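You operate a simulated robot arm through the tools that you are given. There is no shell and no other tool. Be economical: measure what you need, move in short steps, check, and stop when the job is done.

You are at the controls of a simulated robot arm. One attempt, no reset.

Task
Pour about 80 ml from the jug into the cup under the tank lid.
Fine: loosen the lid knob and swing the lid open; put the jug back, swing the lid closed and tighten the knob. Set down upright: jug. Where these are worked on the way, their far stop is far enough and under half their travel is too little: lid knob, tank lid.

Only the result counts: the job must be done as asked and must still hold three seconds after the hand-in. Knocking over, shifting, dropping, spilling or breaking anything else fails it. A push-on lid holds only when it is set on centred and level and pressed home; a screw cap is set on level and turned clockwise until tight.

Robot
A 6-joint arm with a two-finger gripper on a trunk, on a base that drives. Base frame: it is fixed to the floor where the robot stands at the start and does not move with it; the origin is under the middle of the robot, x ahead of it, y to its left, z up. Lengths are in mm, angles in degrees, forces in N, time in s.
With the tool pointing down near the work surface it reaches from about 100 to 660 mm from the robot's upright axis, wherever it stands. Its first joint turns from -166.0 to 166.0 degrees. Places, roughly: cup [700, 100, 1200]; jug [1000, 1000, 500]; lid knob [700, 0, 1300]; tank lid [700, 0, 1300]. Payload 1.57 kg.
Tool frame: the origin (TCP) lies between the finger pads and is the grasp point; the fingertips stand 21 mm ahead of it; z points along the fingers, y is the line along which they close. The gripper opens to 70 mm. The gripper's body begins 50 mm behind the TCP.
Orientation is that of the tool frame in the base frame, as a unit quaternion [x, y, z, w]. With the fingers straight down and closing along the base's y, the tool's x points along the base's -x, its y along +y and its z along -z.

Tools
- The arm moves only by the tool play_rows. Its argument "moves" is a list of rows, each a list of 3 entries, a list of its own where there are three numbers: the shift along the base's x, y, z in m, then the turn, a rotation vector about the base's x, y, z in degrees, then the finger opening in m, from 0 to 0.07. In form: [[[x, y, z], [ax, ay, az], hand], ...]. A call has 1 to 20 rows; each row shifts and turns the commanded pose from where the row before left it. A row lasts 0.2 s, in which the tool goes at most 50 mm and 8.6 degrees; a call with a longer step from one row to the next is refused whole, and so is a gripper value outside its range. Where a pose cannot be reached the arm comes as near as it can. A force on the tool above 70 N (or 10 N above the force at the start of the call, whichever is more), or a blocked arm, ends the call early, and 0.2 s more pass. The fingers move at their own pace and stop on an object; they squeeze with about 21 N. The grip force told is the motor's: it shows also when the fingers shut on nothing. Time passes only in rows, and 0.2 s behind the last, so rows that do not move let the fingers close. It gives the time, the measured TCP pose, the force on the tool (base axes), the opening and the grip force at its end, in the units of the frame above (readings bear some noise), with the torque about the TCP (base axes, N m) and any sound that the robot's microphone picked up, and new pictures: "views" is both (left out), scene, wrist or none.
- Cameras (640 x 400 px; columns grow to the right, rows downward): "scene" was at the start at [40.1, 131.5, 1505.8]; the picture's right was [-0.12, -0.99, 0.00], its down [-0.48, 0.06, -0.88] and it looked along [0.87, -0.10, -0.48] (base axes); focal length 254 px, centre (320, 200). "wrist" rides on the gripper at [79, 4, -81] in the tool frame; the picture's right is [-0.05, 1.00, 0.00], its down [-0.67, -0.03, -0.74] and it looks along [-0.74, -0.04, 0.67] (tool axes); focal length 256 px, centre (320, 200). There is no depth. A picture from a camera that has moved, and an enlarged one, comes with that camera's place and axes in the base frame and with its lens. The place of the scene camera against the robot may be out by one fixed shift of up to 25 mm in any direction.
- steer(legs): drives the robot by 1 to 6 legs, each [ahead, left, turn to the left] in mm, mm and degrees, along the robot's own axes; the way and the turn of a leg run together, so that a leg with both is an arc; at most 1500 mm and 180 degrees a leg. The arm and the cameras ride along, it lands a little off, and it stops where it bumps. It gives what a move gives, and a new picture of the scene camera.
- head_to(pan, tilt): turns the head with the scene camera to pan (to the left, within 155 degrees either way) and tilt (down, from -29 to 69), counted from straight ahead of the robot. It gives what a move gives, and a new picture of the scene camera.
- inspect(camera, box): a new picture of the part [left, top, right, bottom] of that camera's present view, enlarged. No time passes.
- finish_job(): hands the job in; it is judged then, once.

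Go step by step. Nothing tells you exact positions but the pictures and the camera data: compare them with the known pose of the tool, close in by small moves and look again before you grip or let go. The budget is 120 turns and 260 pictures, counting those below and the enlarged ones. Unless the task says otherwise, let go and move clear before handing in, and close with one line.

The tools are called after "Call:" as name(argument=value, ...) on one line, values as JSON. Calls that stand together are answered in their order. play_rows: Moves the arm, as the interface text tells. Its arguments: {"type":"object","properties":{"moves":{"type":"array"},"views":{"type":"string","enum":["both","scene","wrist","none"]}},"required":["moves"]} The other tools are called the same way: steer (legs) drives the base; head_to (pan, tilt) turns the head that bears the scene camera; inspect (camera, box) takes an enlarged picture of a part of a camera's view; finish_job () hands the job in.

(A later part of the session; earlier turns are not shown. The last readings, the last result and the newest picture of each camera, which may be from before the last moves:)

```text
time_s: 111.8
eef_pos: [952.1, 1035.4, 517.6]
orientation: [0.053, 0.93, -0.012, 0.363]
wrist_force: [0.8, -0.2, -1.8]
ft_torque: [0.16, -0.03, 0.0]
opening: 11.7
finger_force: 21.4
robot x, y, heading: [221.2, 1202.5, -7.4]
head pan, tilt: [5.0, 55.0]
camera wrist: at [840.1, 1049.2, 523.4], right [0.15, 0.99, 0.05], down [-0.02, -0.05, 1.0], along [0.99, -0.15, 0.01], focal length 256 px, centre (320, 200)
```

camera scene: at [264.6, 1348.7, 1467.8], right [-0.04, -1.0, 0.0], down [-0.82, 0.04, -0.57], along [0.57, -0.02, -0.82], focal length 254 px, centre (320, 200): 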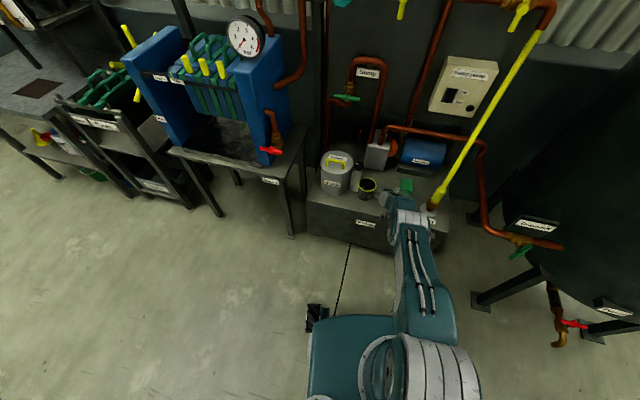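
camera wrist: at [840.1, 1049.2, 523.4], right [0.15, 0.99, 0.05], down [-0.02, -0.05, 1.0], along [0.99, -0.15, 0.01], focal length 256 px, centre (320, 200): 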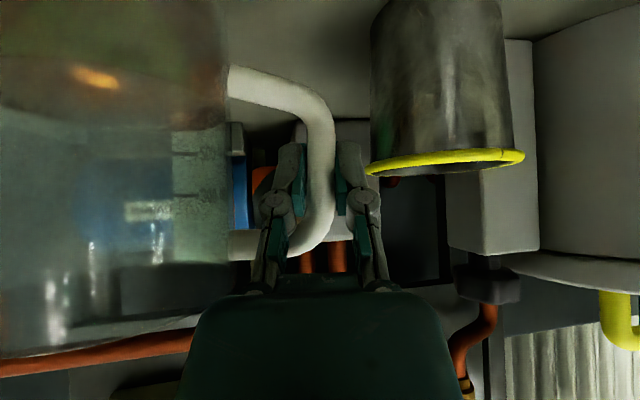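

The jug is held, nearly level. Continue lifting gently, then back the base away.

Call:
play_rows(moves=[[[0, 0, 0.015], [0, 0, 0], 0.0], [[0, 0, 0.02], [0, 0, 0], 0.0], [[0, 0, 0.02], [0, 0, 0], 0.0], [[0, 0, 0.02], [0, 0, 0], 0.0], [[0, 0, 0.02], [0, 0, 0], 0.0], [[0, 0, 0.02], [0, 0, 0], 0.0], [[0, 0, 0.015], [0, 0, 0], 0.0]], views="wrist")

Call:
steer(legs=[[-300, 0, 0]])

```text
time_s: 113.4
eef_pos: [952.2, 1034.9, 648.1]
orientation: [0.053, 0.93, -0.013, 0.363]
wrist_force: [-0.7, 0.6, -1.9]
ft_torque: [0.15, -0.06, -0.02]
opening: 12.0
finger_force: 20.9
robot x, y, heading: [222.3, 1203.0, -7.3]
head pan, tilt: [5.0, 55.0]
camera wrist: at [840.3, 1048.9, 654.1], right [0.15, 0.99, 0.05], down [-0.02, -0.05, 1.0], along [0.99, -0.15, 0.01], focal length 256 px, centre (320, 200)
```

wrist: 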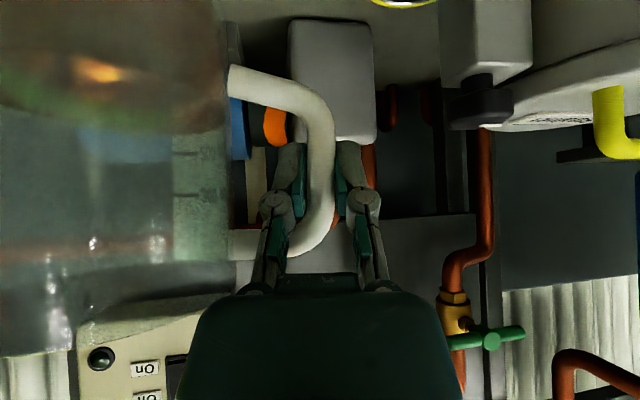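

```text
time_s: 115.4
eef_pos: [655.3, 1073.2, 648.6]
orientation: [0.052, 0.93, -0.012, 0.363]
wrist_force: [-0.4, -0.5, -2.0]
ft_torque: [0.14, -0.03, -0.01]
opening: 11.8
finger_force: 20.3
robot x, y, heading: [-77.6, 1244.8, -7.5]
head pan, tilt: [5.0, 55.0]
camera scene: at [-31.5, 1387.5, 1467.8], right [-0.04, -1.0, 0.0], down [-0.82, 0.04, -0.57], along [0.57, -0.03, -0.82], focal length 254 px, centre (320, 200)
```

scene: 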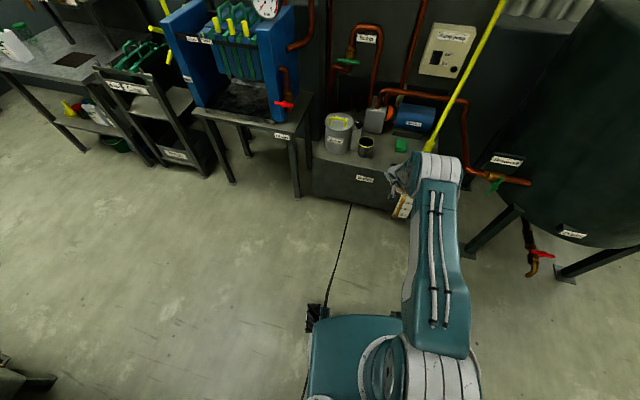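

Clear of the bench. Now raise the jug to about z 1200 with gentle acceleration.

Call:
play_rows(moves=[[[0, 0, 0.015], [0, 0, 0], 0.0], [[0, 0, 0.03], [0, 0, 0], 0.0], [[0, 0, 0.035], [0, 0, 0], 0.0], [[0, 0, 0.035], [0, 0, 0], 0.0], [[0, 0, 0.035], [0, 0, 0], 0.0], [[0, 0, 0.035], [0, 0, 0], 0.0], [[0, 0, 0.035], [0, 0, 0], 0.0], [[0, 0, 0.035], [0, 0, 0], 0.0], [[0, 0, 0.035], [0, 0, 0], 0.0], [[0, 0, 0.035], [0, 0, 0], 0.0], [[0, 0, 0.035], [0, 0, 0], 0.0], [[0, 0, 0.035], [0, 0, 0], 0.0], [[0, 0, 0.035], [0, 0, 0], 0.0], [[0, 0, 0.035], [0, 0, 0], 0.0], [[0, 0, 0.03], [0, 0, 0], 0.0], [[-0.01, 0, 0.03], [0, 0, 0], 0.0], [[-0.01, 0, 0.015], [0, 0, 0], 0.0]])

```text
time_s: 119.0
eef_pos: [634.6, 1072.6, 1189.2]
orientation: [0.053, 0.93, -0.012, 0.363]
wrist_force: [-0.1, -0.4, -2.0]
ft_torque: [0.12, -0.08, -0.01]
opening: 11.5
finger_force: 21.1
robot x, y, heading: [-76.1, 1243.3, -7.2]
head pan, tilt: [5.0, 55.0]
camera scene: at [-32.0, 1387.6, 1467.8], right [-0.04, -1.0, 0.0], down [-0.82, 0.04, -0.57], along [0.57, -0.03, -0.82], focal length 254 px, centre (320, 200)
camera wrist: at [522.5, 1087.4, 1194.9], right [0.15, 0.99, 0.05], down [-0.02, -0.05, 1.0], along [0.99, -0.15, 0.01], focal length 256 px, centre (320, 200)
```

scene: 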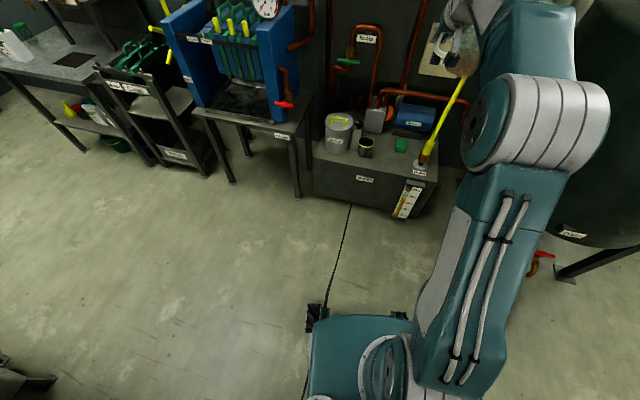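
wrist: 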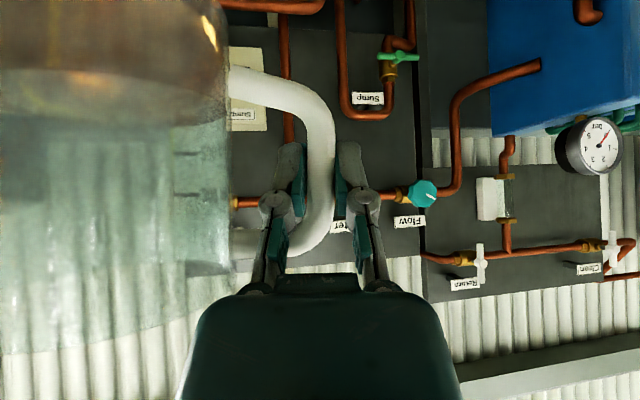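

The jug is up at z≈1190, level and holding. I'll check the fill level against the graduation and continue up while pulling in.

Call:
inspect(camera="wrist", box=[0, 0, 320, 280])

Call:
play_rows(moves=[[[-0.01, 0.001, 0.015], [0, 0, 0], 0.0], [[-0.02, 0.0026, 0.025], [0, 0, 0], 0.0], [[-0.022, 0.0026, 0.028], [0, 0, 0], 0.0], [[-0.022, 0.0026, 0.028], [0, 0, 0], 0.0], [[-0.022, 0.0026, 0.028], [0, 0, 0], 0.0], [[-0.022, 0.0026, 0.028], [0, 0, 0], 0.0], [[-0.022, 0.0026, 0.025], [0, 0, 0], 0.0], [[-0.01, 0.001, 0.015], [0, 0, 0], 0.0]], views="wrist")

```text
1.43 times, centred on (160, 140) of wrist
camera zoom: at [522.5, 1087.4, 1194.9], right [0.15, 0.99, 0.05], down [-0.02, -0.05, 1.0], along [0.99, -0.15, 0.01], focal length 366 px, centre (549, 286)
```

zoom: 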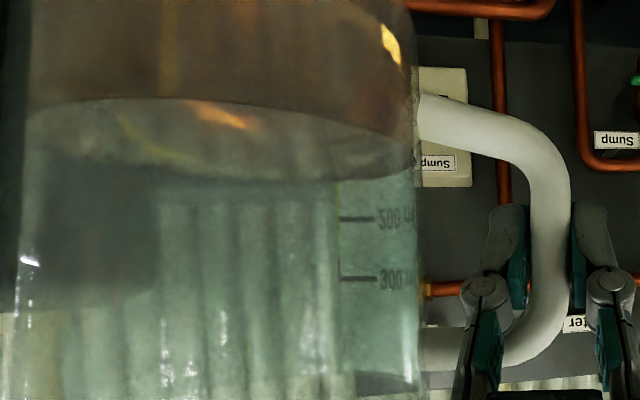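

```text
time_s: 120.8
eef_pos: [486.0, 1090.5, 1382.1]
orientation: [0.054, 0.93, -0.013, 0.364]
wrist_force: [1.5, -0.5, -2.4]
ft_torque: [0.17, -0.03, 0.0]
opening: 11.7
finger_force: 21.3
robot x, y, heading: [-74.9, 1240.1, -7.7]
head pan, tilt: [5.0, 55.0]
camera wrist: at [373.6, 1105.3, 1387.1], right [0.15, 0.99, 0.05], down [-0.02, -0.05, 1.0], along [0.99, -0.15, 0.01], focal length 256 px, centre (320, 200)
```

wrist: 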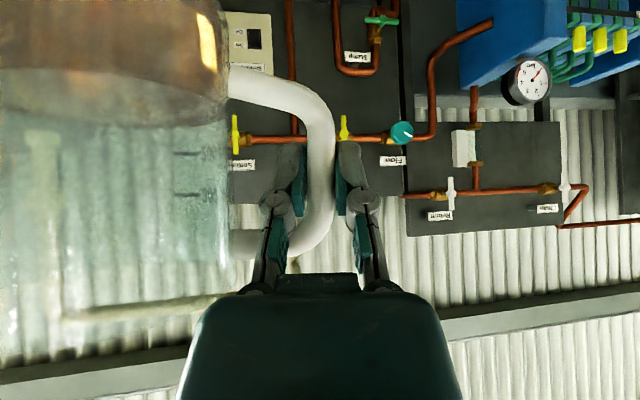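

The level reads about 150 ml. I'll now drive to the tank front, keeping back until aligned at y≈260.

Call:
steer(legs=[[-100, 0, 0], [0, 0, 7.6], [0, -990, 0]])

Call:
head_to(pan=-8, tilt=24)

```text
time_s: 127.3
eef_pos: [390.7, 178.6, 1381.8]
orientation: [0.001, 0.931, 0.008, 0.364]
wrist_force: [0.2, 0.3, -2.4]
ft_torque: [0.11, -0.05, -0.01]
opening: 11.9
finger_force: 21.3
robot x, y, heading: [-184.9, 268.8, -1.3]
head pan, tilt: [5.0, 55.0]
camera scene: at [-156.8, 417.1, 1467.6], right [0.06, -1.0, 0.0], down [-0.82, -0.05, -0.57], along [0.57, 0.04, -0.82], focal length 254 px, centre (320, 200)
```

scene: 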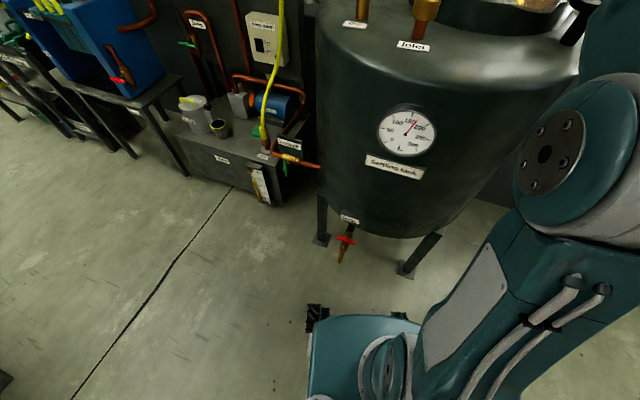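

```text
time_s: 128.3
eef_pos: [392.2, 176.9, 1382.9]
orientation: [0.002, 0.931, 0.007, 0.364]
wrist_force: [-0.1, 0.2, -1.4]
ft_torque: [0.17, -0.07, 0.0]
opening: 12.0
finger_force: 20.8
robot x, y, heading: [-181.9, 265.8, -1.1]
head pan, tilt: [-8.0, 24.0]
camera scene: at [-137.6, 395.9, 1513.3], right [-0.16, -0.99, 0.0], down [-0.4, 0.07, -0.91], along [0.9, -0.15, -0.41], focal length 254 px, centre (320, 200)
```

scene: 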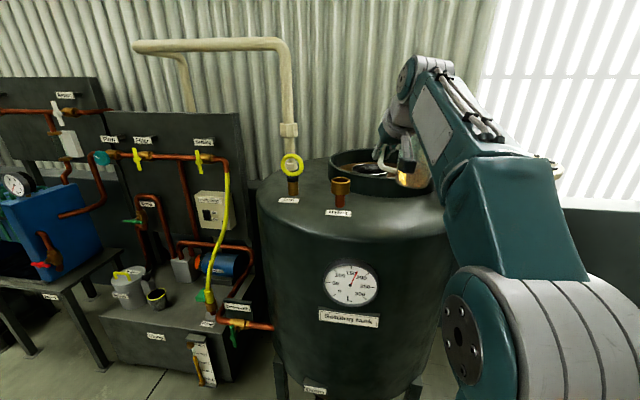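

Path is clear at this height. Drive ahead 255 mm.

Call:
steer(legs=[[0, 0, 1.1], [255, 0, 0]])

Call:
play_rows(moves=[[[0, 0, 0], [0, 0, 0], 0.0]], views="wrist")

Call:
inspect(camera="scene", box=[260, 130, 452, 250])

```text
time_s: 130.4
eef_pos: [646.6, 187.7, 1381.0]
orientation: [-0.008, 0.931, 0.011, 0.364]
wrist_force: [0.0, 0.2, -1.9]
ft_torque: [0.16, -0.03, -0.01]
opening: 11.8
finger_force: 21.4
robot x, y, heading: [74.1, 266.6, -0.2]
head pan, tilt: [-8.0, 24.0]
camera scene: at [113.1, 395.6, 1513.4], right [-0.14, -0.99, 0.0], down [-0.4, 0.06, -0.91], along [0.9, -0.13, -0.41], focal length 254 px, centre (320, 200)
```

scene: 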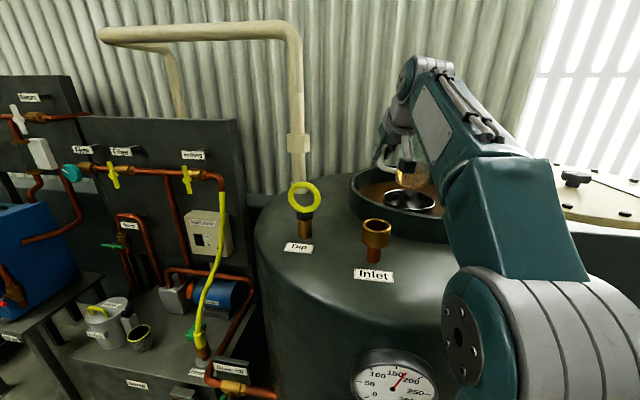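

```text
time_s: 130.8
eef_pos: [646.3, 187.7, 1381.4]
orientation: [-0.006, 0.931, 0.011, 0.364]
wrist_force: [-0.7, -0.2, -2.1]
ft_torque: [0.16, -0.06, -0.04]
opening: 11.7
finger_force: 21.2
robot x, y, heading: [68.0, 267.7, 0.0]
head pan, tilt: [-8.0, 24.0]
camera wrist: at [533.8, 187.8, 1387.0], right [0.02, 1.0, 0.05], down [-0.01, -0.05, 1.0], along [1.0, -0.02, 0.01], focal length 256 px, centre (320, 200)
```

wrist: 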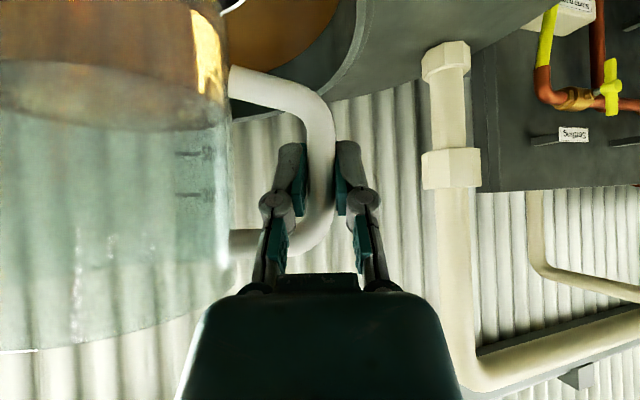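

```text
3.33 times, centred on (356, 190) of scene
camera zoom: at [113.2, 395.6, 1513.4], right [-0.14, -0.99, 0.0], down [-0.4, 0.06, -0.91], along [0.9, -0.13, -0.41], focal length 846 px, centre (200, 233)
```

zoom: 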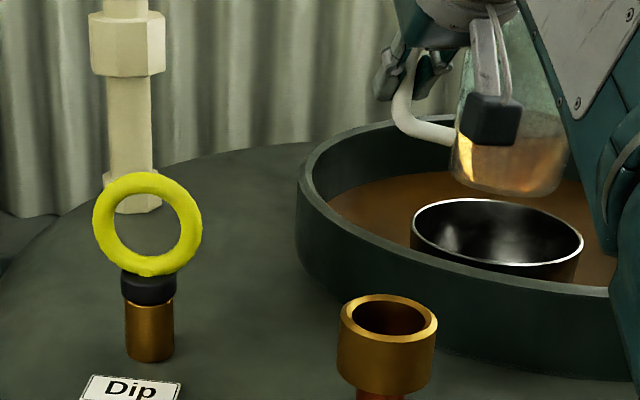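

I see the cup clearly below the jug: rim centre about (675,90,1245). The tilted jug's lower edge will hang about 140 below the hand, so I need more height; I move the base 35 mm closer first, then raise.

Call:
steer(legs=[[35, 0, 0]])

Call:
play_rows(moves=[[[0, 0.0, 0.008], [0, 0, 0], 0.0], [[0, 0.0, 0.01], [0, 0, 0], 0.0], [[0, 0.0, 0.01], [0, 0, 0], 0.0], [[0, 0, 0.005], [0, 0, 0], 0.0]], views="scene")

```text
time_s: 131.7
eef_pos: [680.9, 186.6, 1381.8]
orientation: [-0.006, 0.932, 0.01, 0.363]
wrist_force: [0.1, -0.1, -2.6]
ft_torque: [0.15, -0.05, -0.03]
opening: 11.8
finger_force: 21.1
robot x, y, heading: [104.1, 269.7, -0.4]
head pan, tilt: [-8.0, 24.0]
camera scene: at [148.1, 395.6, 1513.4], right [-0.14, -0.99, 0.0], down [-0.4, 0.06, -0.91], along [0.9, -0.13, -0.41], focal length 254 px, centre (320, 200)
```

scene: 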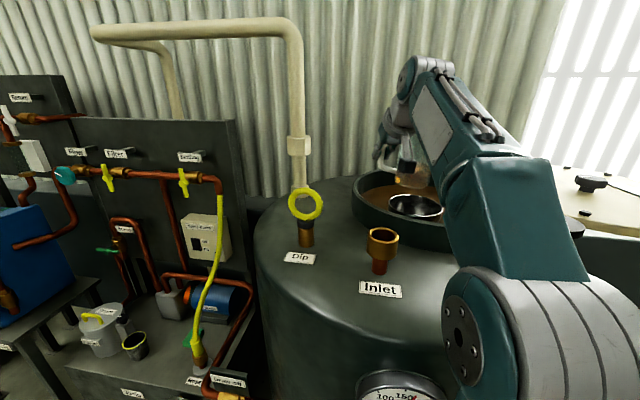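

```text
time_s: 132.7
eef_pos: [679.2, 187.3, 1414.8]
orientation: [-0.006, 0.932, 0.011, 0.363]
wrist_force: [0.1, 0.4, -2.5]
ft_torque: [0.15, -0.03, -0.02]
opening: 11.7
finger_force: 20.9
robot x, y, heading: [103.8, 266.1, -0.1]
head pan, tilt: [-8.0, 24.0]
camera scene: at [148.1, 395.4, 1513.4], right [-0.14, -0.99, 0.0], down [-0.4, 0.06, -0.91], along [0.9, -0.13, -0.41], focal length 254 px, centre (320, 200)
```

scene: 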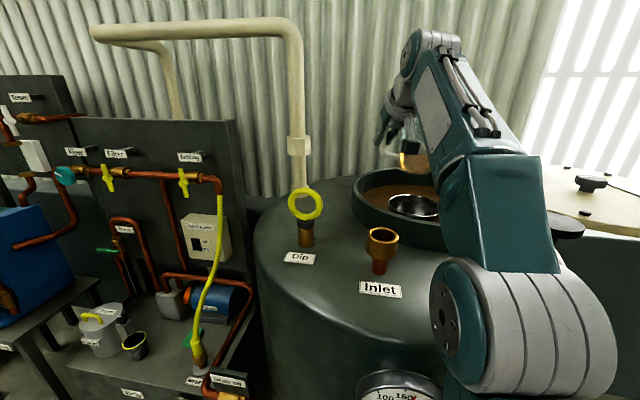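

Plenty of height now (z 1415), the spout side above the cup. Begin tilting: 40° first, well before pouring starts.

Call:
play_rows(moves=[[[0, 0, 0], [4, -0.4, 0], 0.0], [[0, 0, 0], [7, -0.7, 0], 0.0], [[0, 0, 0], [7, -0.7, 0], 0.0], [[0, 0, 0], [7, -0.7, 0], 0.0], [[0, 0, 0], [7, -0.7, 0], 0.0], [[0, 0, 0], [7, -0.7, 0], 0.0]], views="both")

Call:
inspect(camera="scene", box=[320, 110, 480, 230])

```text
time_s: 134.1
eef_pos: [680.9, 187.2, 1414.8]
orientation: [0.115, 0.861, 0.322, 0.376]
wrist_force: [0.1, 0.5, -2.1]
ft_torque: [0.05, -0.01, -0.03]
opening: 11.7
finger_force: 20.8
robot x, y, heading: [103.2, 266.0, -0.1]
head pan, tilt: [-8.0, 24.0]
camera scene: at [148.0, 395.0, 1513.5], right [-0.14, -0.99, 0.0], down [-0.4, 0.06, -0.91], along [0.9, -0.13, -0.41], focal length 254 px, centre (320, 200)
camera wrist: at [567.7, 185.5, 1413.3], right [-0.01, 0.74, 0.67], down [-0.08, -0.67, 0.74], along [1.0, -0.05, 0.06], focal length 256 px, centre (320, 200)
```

scene: 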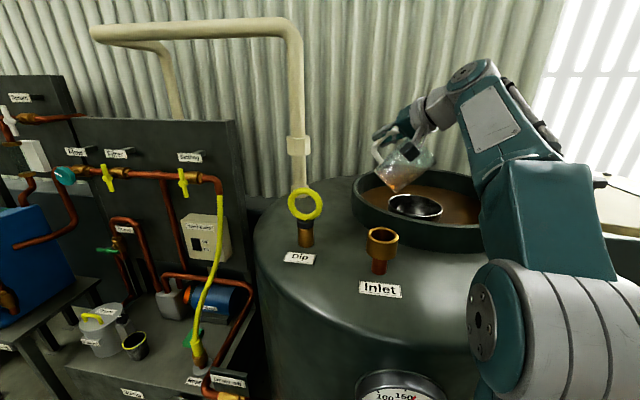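
wrist: 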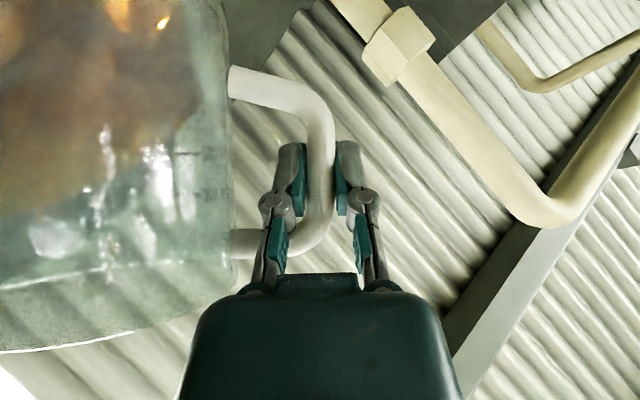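

```text
3.33 times, centred on (400, 170) of scene
camera zoom: at [148.0, 395.0, 1513.5], right [-0.14, -0.99, 0.0], down [-0.4, 0.06, -0.91], along [0.9, -0.13, -0.41], focal length 846 px, centre (53, 300)
```

zoom: 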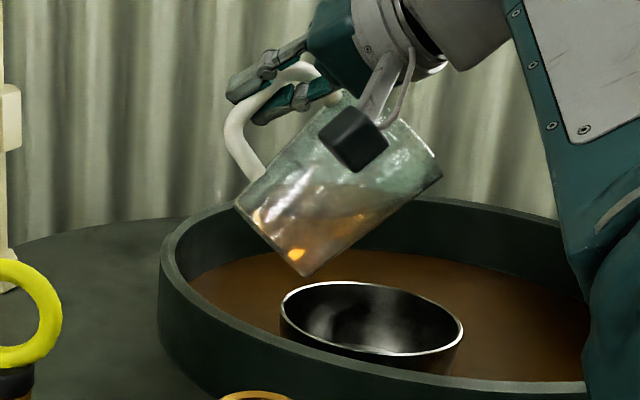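

Excellent view: lip is above the cup, and will move back toward its centre as tilt grows. Tilt another 14°.

Call:
play_rows(moves=[[[0, 0, 0], [5, -0.5, 0], 0.0], [[0, 0, 0], [5, -0.5, 0], 0.0], [[0, 0, 0], [4, -0.4, 0], 0.0], [[0, 0, 0], [0, 0, 0], 0.0]], views="none")

Call:
inspect(camera="scene", box=[320, 110, 480, 230])

```text
time_s: 135.1
eef_pos: [681.2, 186.8, 1413.4]
orientation: [0.157, 0.811, 0.426, 0.37]
wrist_force: [0.8, -0.1, -2.7]
ft_torque: [0.03, -0.01, -0.03]
opening: 11.5
finger_force: 21.1
robot x, y, heading: [110.9, 266.2, -0.1]
head pan, tilt: [-8.0, 24.0]
```

```text
3.33 times, centred on (400, 170) of scene
camera zoom: at [148.0, 395.1, 1513.4], right [-0.14, -0.99, 0.0], down [-0.4, 0.06, -0.91], along [0.9, -0.13, -0.41], focal length 846 px, centre (53, 300)
```

zoom: 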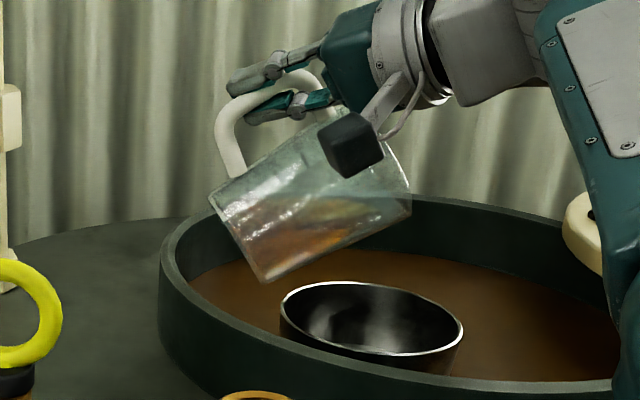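

The oil is close to the lip now, which is over the cup. Small steps: +4° and wait.

Call:
play_rows(moves=[[[0, 0, 0], [4, -0.4, 0], 0.0], [[0, 0, 0], [0, 0, 0], 0.0], [[0, 0, 0], [0, 0, 0], 0.0]], views="none")

Call:
inspect(camera="scene", box=[320, 110, 480, 230])

```text
time_s: 135.9
eef_pos: [681.0, 187.5, 1415.1]
orientation: [0.169, 0.795, 0.452, 0.367]
wrist_force: [0.1, 0.0, -2.5]
ft_torque: [0.01, -0.01, 0.03]
opening: 12.1
finger_force: 20.9
robot x, y, heading: [108.4, 266.6, -0.3]
head pan, tilt: [-8.0, 24.0]
```

```text
3.33 times, centred on (400, 170) of scene
camera zoom: at [148.0, 395.1, 1513.4], right [-0.14, -0.99, 0.0], down [-0.4, 0.06, -0.91], along [0.9, -0.13, -0.41], focal length 846 px, centre (53, 300)
```

zoom: 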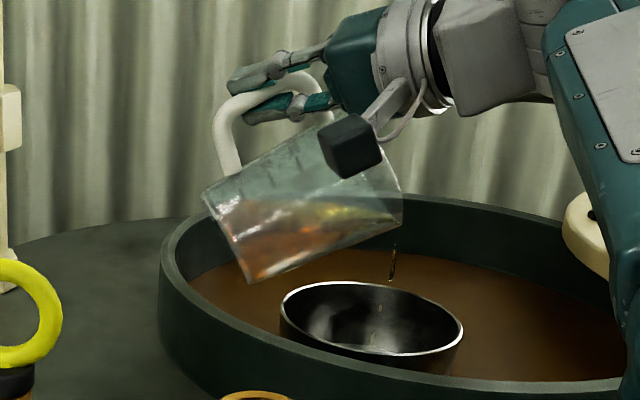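

Oil has begun to drip into the cup. I'll add 3° and hold.

Call:
play_rows(moves=[[[0, 0, 0], [3, -0.3, 0], 0.0], [[0, 0, 0], [0, 0, 0], 0.0], [[0, 0, 0], [0, 0, 0], 0.0], [[0, 0, 0], [0, 0, 0], 0.0]], views="none")

Call:
inspect(camera="scene", box=[320, 110, 480, 230])

```text
time_s: 136.9
eef_pos: [680.3, 186.3, 1413.7]
orientation: [0.177, 0.782, 0.474, 0.364]
wrist_force: [-1.0, -0.7, -1.2]
ft_torque: [0.03, -0.03, -0.02]
opening: 11.8
finger_force: 20.8
robot x, y, heading: [106.9, 268.0, -0.2]
head pan, tilt: [-8.0, 24.0]
```

```text
3.33 times, centred on (400, 170) of scene
camera zoom: at [148.0, 395.1, 1513.5], right [-0.14, -0.99, 0.0], down [-0.4, 0.06, -0.91], along [0.9, -0.13, -0.41], focal length 846 px, centre (53, 300)
```

zoom: 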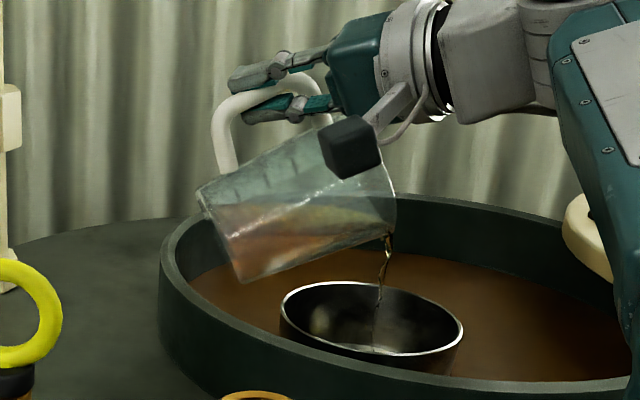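

A thin stream runs into the cup. I hold the angle another second.

Call:
play_rows(moves=[[[0, 0, 0], [0, 0, 0], 0.0], [[0, 0, 0], [0, 0, 0], 0.0], [[0, 0, 0], [0, 0, 0], 0.0], [[0, 0, 0], [0, 0, 0], 0.0]], views="none")

Call:
inspect(camera="scene", box=[320, 110, 480, 230])

```text
time_s: 137.9
eef_pos: [681.2, 187.0, 1414.3]
orientation: [0.175, 0.782, 0.475, 0.364]
wrist_force: [0.8, -0.5, -1.9]
ft_torque: [0.03, -0.02, 0.02]
opening: 11.8
finger_force: 20.5
robot x, y, heading: [103.7, 266.6, -0.3]
head pan, tilt: [-8.0, 24.0]
```

```text
3.33 times, centred on (400, 170) of scene
camera zoom: at [148.0, 395.1, 1513.5], right [-0.14, -0.99, 0.0], down [-0.4, 0.06, -0.91], along [0.9, -0.13, -0.41], focal length 846 px, centre (53, 300)
```

zoom: 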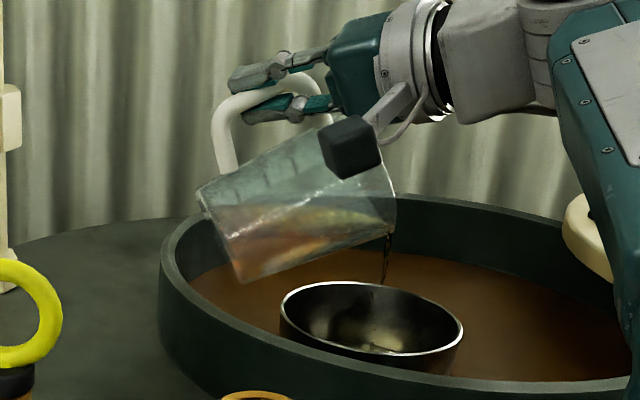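

The stream is thinning at this angle. One more small step, hold, then return upright to read the level.

Call:
play_rows(moves=[[[0, 0, 0], [1.5, -0.15, 0], 0.0], [[0, 0, 0], [0, 0, 0], 0.0], [[0, 0, 0], [0, 0, 0], 0.0], [[0, 0, 0], [0, 0, 0], 0.0], [[0, 0, 0], [0, 0, 0], 0.0], [[0, 0, 0], [-6, 0.6, 0], 0.0], [[0, 0, 0], [-8, 0.8, 0], 0.0], [[0, 0, 0], [-8, 0.8, 0], 0.0], [[0, 0, 0], [-8, 0.8, 0], 0.0], [[0, 0, 0], [-8, 0.8, 0], 0.0], [[0, 0, 0], [-8, 0.8, 0], 0.0], [[0, 0, 0], [-8, 0.8, 0], 0.0], [[0, 0, 0], [-5.5, 0.6, 0], 0.0], [[0, 0, 0], [-3, 0.3, 0], 0.0], [[0, 0, 0], [0, 0, 0], 0.0], [[0, 0, 0], [0, 0, 0], 0.0]], views="wrist")

Call:
inspect(camera="wrist", box=[0, 0, 320, 280])

Call:
inspect(camera="scene", box=[340, 110, 500, 230])

```text
time_s: 141.3
eef_pos: [680.8, 186.4, 1415.4]
orientation: [-0.01, 0.932, 0.003, 0.363]
wrist_force: [-0.2, 0.2, -1.5]
ft_torque: [0.12, -0.03, 0.01]
opening: 11.7
finger_force: 21.4
robot x, y, heading: [104.0, 269.6, -0.3]
head pan, tilt: [-8.0, 24.0]
camera wrist: at [567.6, 187.2, 1420.6], right [0.02, 1.0, 0.03], down [-0.01, -0.03, 1.0], along [1.0, -0.02, 0.01], focal length 256 px, centre (320, 200)
```

wrist: 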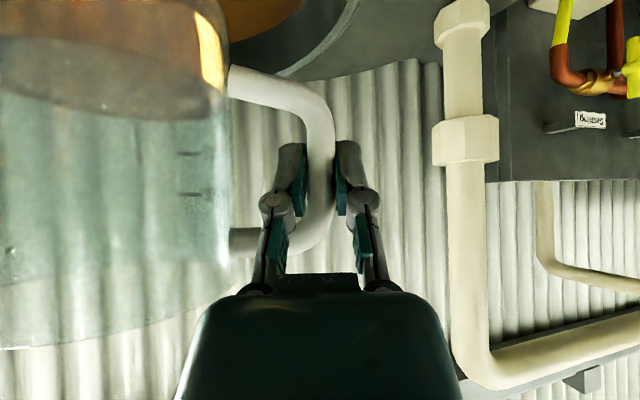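

```text
1.43 times, centred on (160, 140) of wrist
camera zoom: at [567.6, 187.2, 1420.6], right [0.02, 1.0, 0.03], down [-0.01, -0.03, 1.0], along [1.0, -0.02, 0.01], focal length 366 px, centre (549, 286)
```

zoom: 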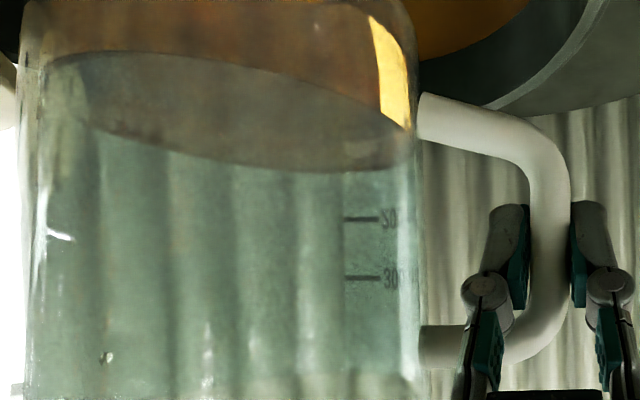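

```text
3.33 times, centred on (420, 170) of scene
camera zoom: at [148.1, 395.5, 1513.4], right [-0.14, -0.99, 0.0], down [-0.4, 0.06, -0.91], along [0.9, -0.13, -0.41], focal length 846 px, centre (-13, 300)
```

zoom: 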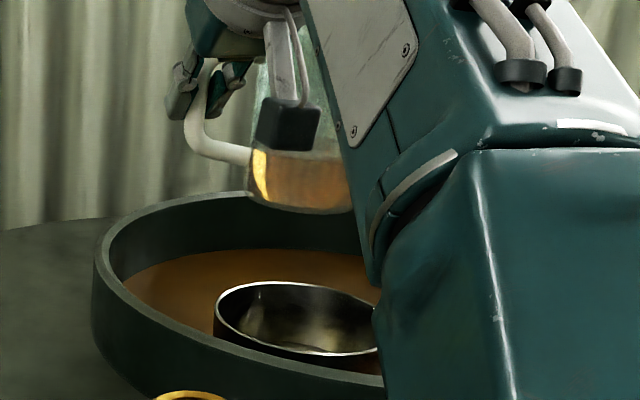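

Level now reads about 125 ml (from about 150), so roughly 25–35 ml has gone in, all into the cup. Second pour: tilt back to slightly more than before.

Call:
play_rows(moves=[[[0, 0, 0], [4, -0.4, 0], 0.0], [[0, 0, 0], [8, -0.8, 0], 0.0], [[0, 0, 0], [8, -0.8, 0], 0.0], [[0, 0, 0], [8, -0.8, 0], 0.0], [[0, 0, 0], [8, -0.8, 0], 0.0], [[0, 0, 0], [8, -0.8, 0], 0.0], [[0, 0, 0], [7, -0.7, 0], 0.0], [[0, 0, 0], [6, -0.6, 0], 0.0], [[0, 0, 0], [5, -0.5, 0], 0.0], [[0, 0, 0], [3, -0.3, 0], 0.0], [[0, 0, 0], [1.5, -0.15, 0], 0.0], [[0, 0, 0], [0, 0, 0], 0.0]], views="none")

Call:
inspect(camera="scene", box=[320, 110, 480, 230])

```text
time_s: 143.9
eef_pos: [681.1, 186.6, 1414.6]
orientation: [0.191, 0.757, 0.512, 0.359]
wrist_force: [-0.8, 0.2, -2.6]
ft_torque: [0.01, -0.02, 0.02]
opening: 12.1
finger_force: 20.8
robot x, y, heading: [106.3, 265.3, -0.2]
head pan, tilt: [-8.0, 24.0]
```

```text
3.33 times, centred on (400, 170) of scene
camera zoom: at [147.9, 395.1, 1513.5], right [-0.14, -0.99, 0.0], down [-0.4, 0.06, -0.91], along [0.9, -0.13, -0.41], focal length 846 px, centre (53, 300)
```

zoom: 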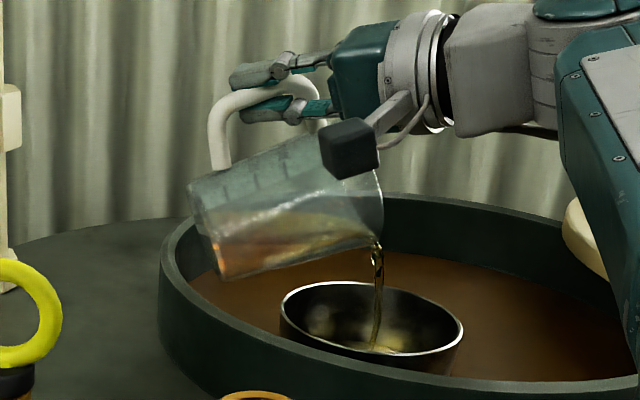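

Strong stream into the cup. I tilt back now and read the level.

Call:
play_rows(moves=[[[0, 0, 0], [-6, 0.6, 0], 0.0], [[0, 0, 0], [-8, 0.8, 0], 0.0], [[0, 0, 0], [-8, 0.8, 0], 0.0], [[0, 0, 0], [-8, 0.8, 0], 0.0], [[0, 0, 0], [-8, 0.8, 0], 0.0], [[0, 0, 0], [-8, 0.8, 0], 0.0], [[0, 0, 0], [-8, 0.8, 0], 0.0], [[0, 0, 0], [-7, 0.7, 0], 0.0], [[0, 0, 0], [-4.5, 0.4, 0], 0.0], [[0, 0, 0], [0, 0, 0], 0.0], [[0, 0, 0], [0, 0, 0], 0.0], [[0, 0, 0], [0, 0, 0], 0.0]], views="none")

Call:
inspect(camera="wrist", box=[0, 0, 320, 280])

Call:
play_rows(moves=[[[0, 0, 0], [0, 0, 0], 0.0]], views="none")

Call:
play_rows(moves=[[[0, 0, 0], [0, 0, 0], 0.0]], views="none")

Call:
play_rows(moves=[[[0, 0, 0], [0, 0, 0], 0.0]], views="none")

Call:
play_rows(moves=[[[0, 0, 0], [0, 0, 0], 0.0]], views="none")

```text
time_s: 146.5
eef_pos: [680.8, 187.0, 1414.3]
orientation: [-0.006, 0.932, 0.01, 0.364]
wrist_force: [-1.0, -0.7, -1.2]
ft_torque: [0.16, 0.0, -0.01]
opening: 12.0
finger_force: 20.9
robot x, y, heading: [105.2, 268.5, -0.3]
head pan, tilt: [-8.0, 24.0]
```

```text
1.43 times, centred on (160, 140) of wrist
camera zoom: at [567.9, 187.1, 1420.6], right [0.02, 1.0, 0.05], down [-0.01, -0.05, 1.0], along [1.0, -0.02, 0.01], focal length 366 px, centre (549, 286)
```

zoom: 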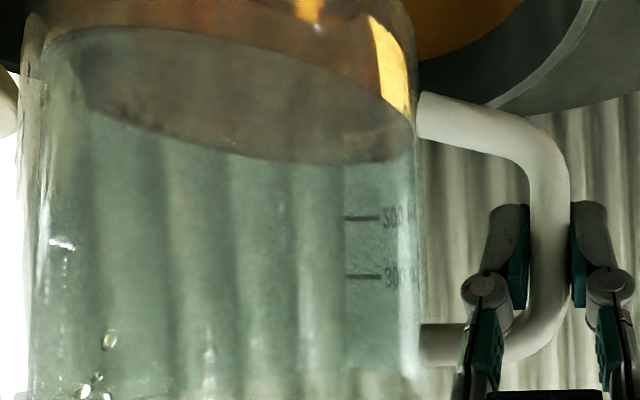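

```text
time_s: 146.9
eef_pos: [681.0, 187.2, 1415.4]
orientation: [-0.006, 0.932, 0.011, 0.363]
wrist_force: [0.7, -0.1, -1.9]
ft_torque: [0.11, -0.06, -0.03]
opening: 11.8
finger_force: 21.1
robot x, y, heading: [103.2, 268.2, -0.3]
head pan, tilt: [-8.0, 24.0]
```

```text
time_s: 147.3
eef_pos: [680.8, 185.9, 1415.0]
orientation: [-0.007, 0.932, 0.011, 0.363]
wrist_force: [0.7, -0.6, -2.2]
ft_torque: [0.12, 0.01, 0.02]
opening: 11.8
finger_force: 20.5
robot x, y, heading: [105.3, 268.8, -0.4]
head pan, tilt: [-8.0, 24.0]
```

```text
time_s: 147.7
eef_pos: [680.2, 187.0, 1414.8]
orientation: [-0.006, 0.931, 0.01, 0.364]
wrist_force: [0.7, -0.1, -1.6]
ft_torque: [0.13, -0.04, -0.01]
opening: 12.0
finger_force: 21.3
robot x, y, heading: [104.8, 266.4, -0.1]
head pan, tilt: [-8.0, 24.0]
```

```text
time_s: 148.1
eef_pos: [681.2, 186.9, 1414.6]
orientation: [-0.006, 0.932, 0.011, 0.363]
wrist_force: [0.7, 0.4, -1.3]
ft_torque: [0.12, -0.01, 0.01]
opening: 12.1
finger_force: 20.9
robot x, y, heading: [105.1, 263.5, 0.0]
head pan, tilt: [-8.0, 24.0]
```

Level reads about 105 ml, so about 45 ml has been poured (the weight agrees). A third pour to the same angle, holding longer.

Call:
play_rows(moves=[[[0, 0, 0], [4.5, -0.4, 0], 0.0], [[0, 0, 0], [8, -0.8, 0], 0.0], [[0, 0, 0], [8, -0.8, 0], 0.0], [[0, 0, 0], [8, -0.8, 0], 0.0], [[0, 0, 0], [8, -0.8, 0], 0.0], [[0, 0, 0], [8, -0.8, 0], 0.0], [[0, 0, 0], [8, -0.8, 0], 0.0], [[0, 0, 0], [6, -0.6, 0], 0.0], [[0, 0, 0], [4, -0.4, 0], 0.0], [[0, 0, 0], [3, -0.3, 0], 0.0], [[0, 0, 0], [0, 0, 0], 0.0], [[0, 0, 0], [0, 0, 0], 0.0], [[0, 0, 0], [0, 0, 0], 0.0], [[0, 0, 0], [0, 0, 0], 0.0]], views="none")

Call:
inspect(camera="scene", box=[320, 110, 480, 230])

```text
time_s: 151.1
eef_pos: [680.6, 186.1, 1413.8]
orientation: [0.191, 0.757, 0.513, 0.358]
wrist_force: [-0.1, -0.1, -2.5]
ft_torque: [0.0, 0.0, -0.02]
opening: 11.8
finger_force: 21.0
robot x, y, heading: [105.5, 263.7, 0.0]
head pan, tilt: [-8.0, 24.0]
```

```text
3.33 times, centred on (400, 170) of scene
camera zoom: at [147.9, 395.1, 1513.5], right [-0.14, -0.99, 0.0], down [-0.4, 0.06, -0.91], along [0.9, -0.13, -0.41], focal length 846 px, centre (53, 300)
```

zoom: 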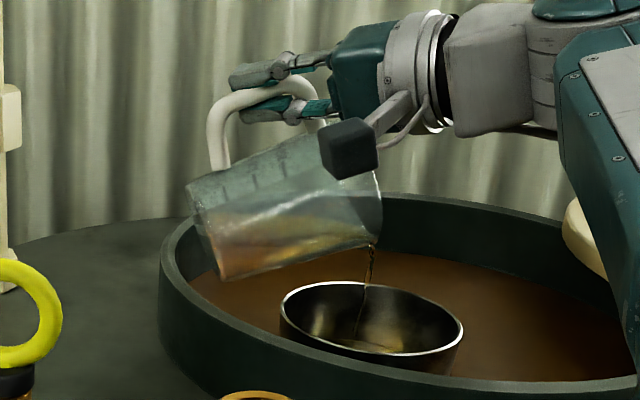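

Thinning out; hold 0.6 s more, then upright and measure again.

Call:
play_rows(moves=[[[0, 0, 0], [0, 0, 0], 0.0], [[0, 0, 0], [0, 0, 0], 0.0], [[0, 0, 0], [0, 0, 0], 0.0], [[0, 0, 0], [-6, 0.6, 0], 0.0], [[0, 0, 0], [-8, 0.8, 0], 0.0], [[0, 0, 0], [-8, 0.8, 0], 0.0], [[0, 0, 0], [-8, 0.8, 0], 0.0], [[0, 0, 0], [-8, 0.8, 0], 0.0], [[0, 0, 0], [-8, 0.8, 0], 0.0], [[0, 0, 0], [-8, 0.8, 0], 0.0], [[0, 0, 0], [-7, 0.7, 0], 0.0], [[0, 0, 0], [-4.5, 0.4, 0], 0.0], [[0, 0, 0], [0, 0, 0], 0.0], [[0, 0, 0], [0, 0, 0], 0.0], [[0, 0, 0], [0, 0, 0], 0.0]], views="none")

Call:
inspect(camera="wrist", box=[0, 0, 320, 280])

Call:
inspect(camera="scene", box=[340, 110, 500, 230])

Call:
play_rows(moves=[[[0, 0, 0], [0, 0, 0], 0.0]], views="none")

Call:
play_rows(moves=[[[0, 0, 0], [0, 0, 0], 0.0]], views="none")

Call:
play_rows(moves=[[[0, 0, 0], [0, 0, 0], 0.0]], views="none")

Call:
play_rows(moves=[[[0, 0, 0], [0, 0, 0], 0.0]], views="none")

```text
time_s: 154.3
eef_pos: [680.5, 187.2, 1415.0]
orientation: [-0.006, 0.932, 0.01, 0.363]
wrist_force: [0.0, 0.2, -1.7]
ft_torque: [0.11, -0.03, 0.0]
opening: 11.9
finger_force: 21.2
robot x, y, heading: [105.2, 268.2, -0.1]
head pan, tilt: [-8.0, 24.0]
```

```text
1.43 times, centred on (160, 140) of wrist
camera zoom: at [567.8, 187.5, 1420.5], right [0.02, 1.0, 0.05], down [-0.01, -0.05, 1.0], along [1.0, -0.02, 0.01], focal length 366 px, centre (549, 286)
```

zoom: 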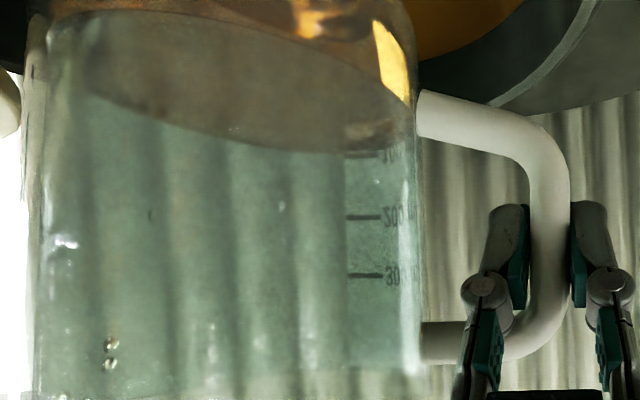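

```text
3.33 times, centred on (420, 170) of scene
camera zoom: at [148.1, 395.5, 1513.4], right [-0.14, -0.99, 0.0], down [-0.4, 0.06, -0.91], along [0.9, -0.13, -0.41], focal length 846 px, centre (-13, 300)
```

zoom: 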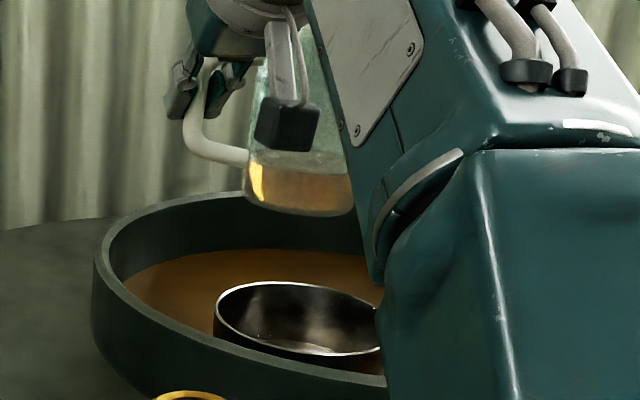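

```text
time_s: 154.7
eef_pos: [680.6, 187.7, 1415.7]
orientation: [-0.006, 0.932, 0.01, 0.363]
wrist_force: [0.2, 1.2, -1.2]
ft_torque: [0.1, -0.06, 0.02]
opening: 11.8
finger_force: 21.1
robot x, y, heading: [107.2, 267.1, -0.6]
head pan, tilt: [-8.0, 24.0]
```

```text
time_s: 155.1
eef_pos: [680.7, 188.1, 1414.0]
orientation: [-0.006, 0.931, 0.01, 0.365]
wrist_force: [0.1, 0.3, -1.3]
ft_torque: [0.11, -0.02, 0.01]
opening: 12.0
finger_force: 21.0
robot x, y, heading: [103.6, 266.9, -0.2]
head pan, tilt: [-8.0, 24.0]
```

```text
time_s: 155.5
eef_pos: [681.1, 186.7, 1414.8]
orientation: [-0.006, 0.931, 0.01, 0.364]
wrist_force: [0.3, 0.1, -2.3]
ft_torque: [0.13, -0.05, -0.01]
opening: 11.8
finger_force: 20.9
robot x, y, heading: [101.0, 267.2, -0.4]
head pan, tilt: [-8.0, 24.0]
```

```text
time_s: 155.9
eef_pos: [681.0, 187.3, 1415.4]
orientation: [-0.007, 0.931, 0.011, 0.364]
wrist_force: [-0.5, -0.4, -1.7]
ft_torque: [0.13, -0.03, 0.01]
opening: 12.0
finger_force: 21.3
robot x, y, heading: [105.9, 266.8, -0.1]
head pan, tilt: [-8.0, 24.0]
```

Now level is just under the 100 ml mark (~94 ml), so about 55–60 ml is in the cup. One last smaller pour of about 22 ml: 2° steeper with the same hold.

Call:
play_rows(moves=[[[0, 0, 0], [4.8, -0.4, 0], 0.0], [[0, 0, 0], [8, -0.8, 0], 0.0], [[0, 0, 0], [8, -0.8, 0], 0.0], [[0, 0, 0], [8, -0.8, 0], 0.0], [[0, 0, 0], [8, -0.8, 0], 0.0], [[0, 0, 0], [8, -0.8, 0], 0.0], [[0, 0, 0], [8, -0.8, 0], 0.0], [[0, 0, 0], [7, -0.7, 0], 0.0], [[0, 0, 0], [5, -0.5, 0], 0.0], [[0, 0, 0], [3, -0.3, 0], 0.0], [[0, 0, 0], [0, 0, 0], 0.0], [[0, 0, 0], [0, 0, 0], 0.0], [[0, 0, 0], [0, 0, 0], 0.0], [[0, 0, 0], [0, 0, 0], 0.0]], views="none")

Call:
inspect(camera="scene", box=[320, 110, 480, 230])

Call:
play_rows(moves=[[[0, 0, 0], [0, 0, 0], 0.0], [[0, 0, 0], [0, 0, 0], 0.0], [[0, 0, 0], [0, 0, 0], 0.0], [[0, 0, 0], [-6, 0.6, 0], 0.0], [[0, 0, 0], [-8, 0.8, 0], 0.0], [[0, 0, 0], [-8, 0.8, 0], 0.0], [[0, 0, 0], [-8, 0.8, 0], 0.0], [[0, 0, 0], [-8, 0.8, 0], 0.0], [[0, 0, 0], [-8, 0.8, 0], 0.0], [[0, 0, 0], [-8, 0.8, 0], 0.0], [[0, 0, 0], [-8, 0.8, 0], 0.0], [[0, 0, 0], [-5.8, 0.5, 0], 0.0], [[0, 0, 0], [0, 0, 0], 0.0], [[0, 0, 0], [0, 0, 0], 0.0], [[0, 0, 0], [0, 0, 0], 0.0]], views="none")

Call:
inspect(camera="wrist", box=[0, 0, 320, 280])

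```text
time_s: 158.9
eef_pos: [681.7, 187.2, 1414.9]
orientation: [0.196, 0.745, 0.529, 0.356]
wrist_force: [-0.7, 0.1, -1.4]
ft_torque: [0.0, 0.01, 0.0]
opening: 12.0
finger_force: 20.5
robot x, y, heading: [106.1, 267.7, 0.2]
head pan, tilt: [-8.0, 24.0]
```

```text
3.33 times, centred on (400, 170) of scene
camera zoom: at [147.9, 395.1, 1513.5], right [-0.14, -0.99, 0.0], down [-0.4, 0.06, -0.91], along [0.9, -0.13, -0.41], focal length 846 px, centre (53, 300)
```

zoom: 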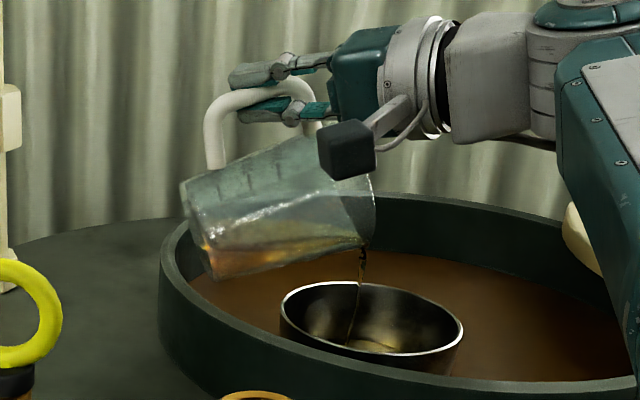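

```text
time_s: 162.1
eef_pos: [681.2, 187.0, 1414.6]
orientation: [-0.007, 0.931, 0.011, 0.364]
wrist_force: [-0.3, -0.1, -1.5]
ft_torque: [0.12, 0.01, 0.04]
opening: 11.7
finger_force: 21.1
robot x, y, heading: [103.9, 264.8, 0.1]
head pan, tilt: [-8.0, 24.0]
```

```text
1.43 times, centred on (160, 140) of wrist
camera zoom: at [567.9, 187.4, 1420.9], right [0.02, 1.0, 0.05], down [-0.01, -0.05, 1.0], along [1.0, -0.02, 0.01], focal length 366 px, centre (549, 286)
```

zoom: 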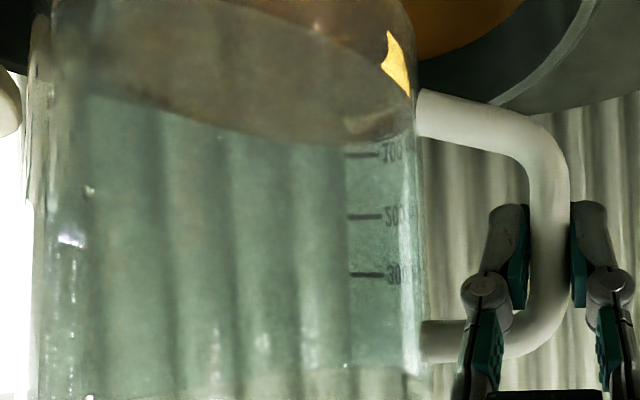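

Remaining is about 82 ml, so roughly 68 ml has been poured. One more small pour of about 10 ml, 1° steeper.

Call:
play_rows(moves=[[[0, 0, 0], [5.8, -0.5, 0], 0.0], [[0, 0, 0], [8, -0.8, 0], 0.0], [[0, 0, 0], [8, -0.8, 0], 0.0], [[0, 0, 0], [8, -0.8, 0], 0.0], [[0, 0, 0], [8, -0.8, 0], 0.0], [[0, 0, 0], [8, -0.8, 0], 0.0], [[0, 0, 0], [8, -0.8, 0], 0.0], [[0, 0, 0], [7, -0.7, 0], 0.0], [[0, 0, 0], [5, -0.5, 0], 0.0], [[0, 0, 0], [3, -0.3, 0], 0.0], [[0, 0, 0], [0, 0, 0], 0.0], [[0, 0, 0], [0, 0, 0], 0.0], [[0, 0, 0], [0, 0, 0], 0.0], [[0, 0, 0], [0, 0, 0], 0.0], [[0, 0, 0], [0, 0, 0], 0.0], [[0, 0, 0], [0, 0, 0], 0.0], [[0, 0, 0], [0, 0, 0], 0.0]], views="none")

Call:
play_rows(moves=[[[0, 0, 0], [-7, 0.7, 0], 0.0], [[0, 0, 0], [-8, 0.8, 0], 0.0], [[0, 0, 0], [-8, 0.8, 0], 0.0], [[0, 0, 0], [-8, 0.8, 0], 0.0], [[0, 0, 0], [-8, 0.8, 0], 0.0], [[0, 0, 0], [-8, 0.8, 0], 0.0], [[0, 0, 0], [-8, 0.8, 0], 0.0], [[0, 0, 0], [-8, 0.8, 0], 0.0], [[0, 0, 0], [-5.8, 0.5, 0], 0.0], [[0, 0, 0], [0, 0, 0], 0.0], [[0, 0, 0], [0, 0, 0], 0.0], [[0, 0, 0], [0, 0, 0], 0.0]], views="none")

Call:
inspect(camera="wrist", box=[0, 0, 320, 280])

Call:
inspect(camera="scene", box=[340, 110, 500, 230])

```text
time_s: 165.7
eef_pos: [680.7, 187.3, 1415.2]
orientation: [0.2, 0.74, 0.535, 0.355]
wrist_force: [-0.3, 0.7, -1.0]
ft_torque: [0.04, 0.02, -0.02]
opening: 12.0
finger_force: 20.6
robot x, y, heading: [107.0, 268.9, 0.2]
head pan, tilt: [-8.0, 24.0]
```

```text
time_s: 168.3
eef_pos: [681.2, 187.5, 1415.5]
orientation: [-0.006, 0.931, 0.011, 0.364]
wrist_force: [0.2, 0.1, -1.5]
ft_torque: [0.12, -0.03, -0.03]
opening: 11.8
finger_force: 21.1
robot x, y, heading: [104.2, 271.3, -0.3]
head pan, tilt: [-8.0, 24.0]
```

```text
1.43 times, centred on (160, 140) of wrist
camera zoom: at [567.6, 187.8, 1420.4], right [0.02, 1.0, 0.05], down [-0.01, -0.05, 1.0], along [1.0, -0.02, 0.01], focal length 366 px, centre (549, 286)
```

zoom: 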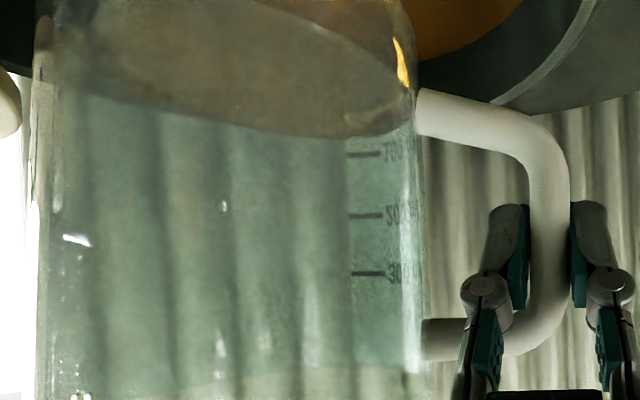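

```text
3.33 times, centred on (420, 170) of scene
camera zoom: at [148.0, 395.5, 1513.4], right [-0.14, -0.99, 0.0], down [-0.4, 0.06, -0.91], along [0.9, -0.13, -0.41], focal length 846 px, centre (-13, 300)
```

zoom: 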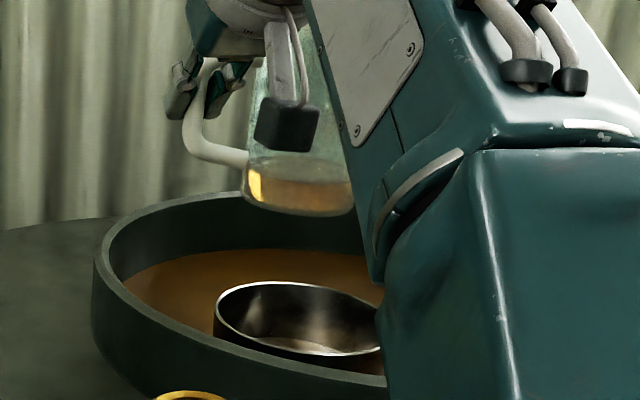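

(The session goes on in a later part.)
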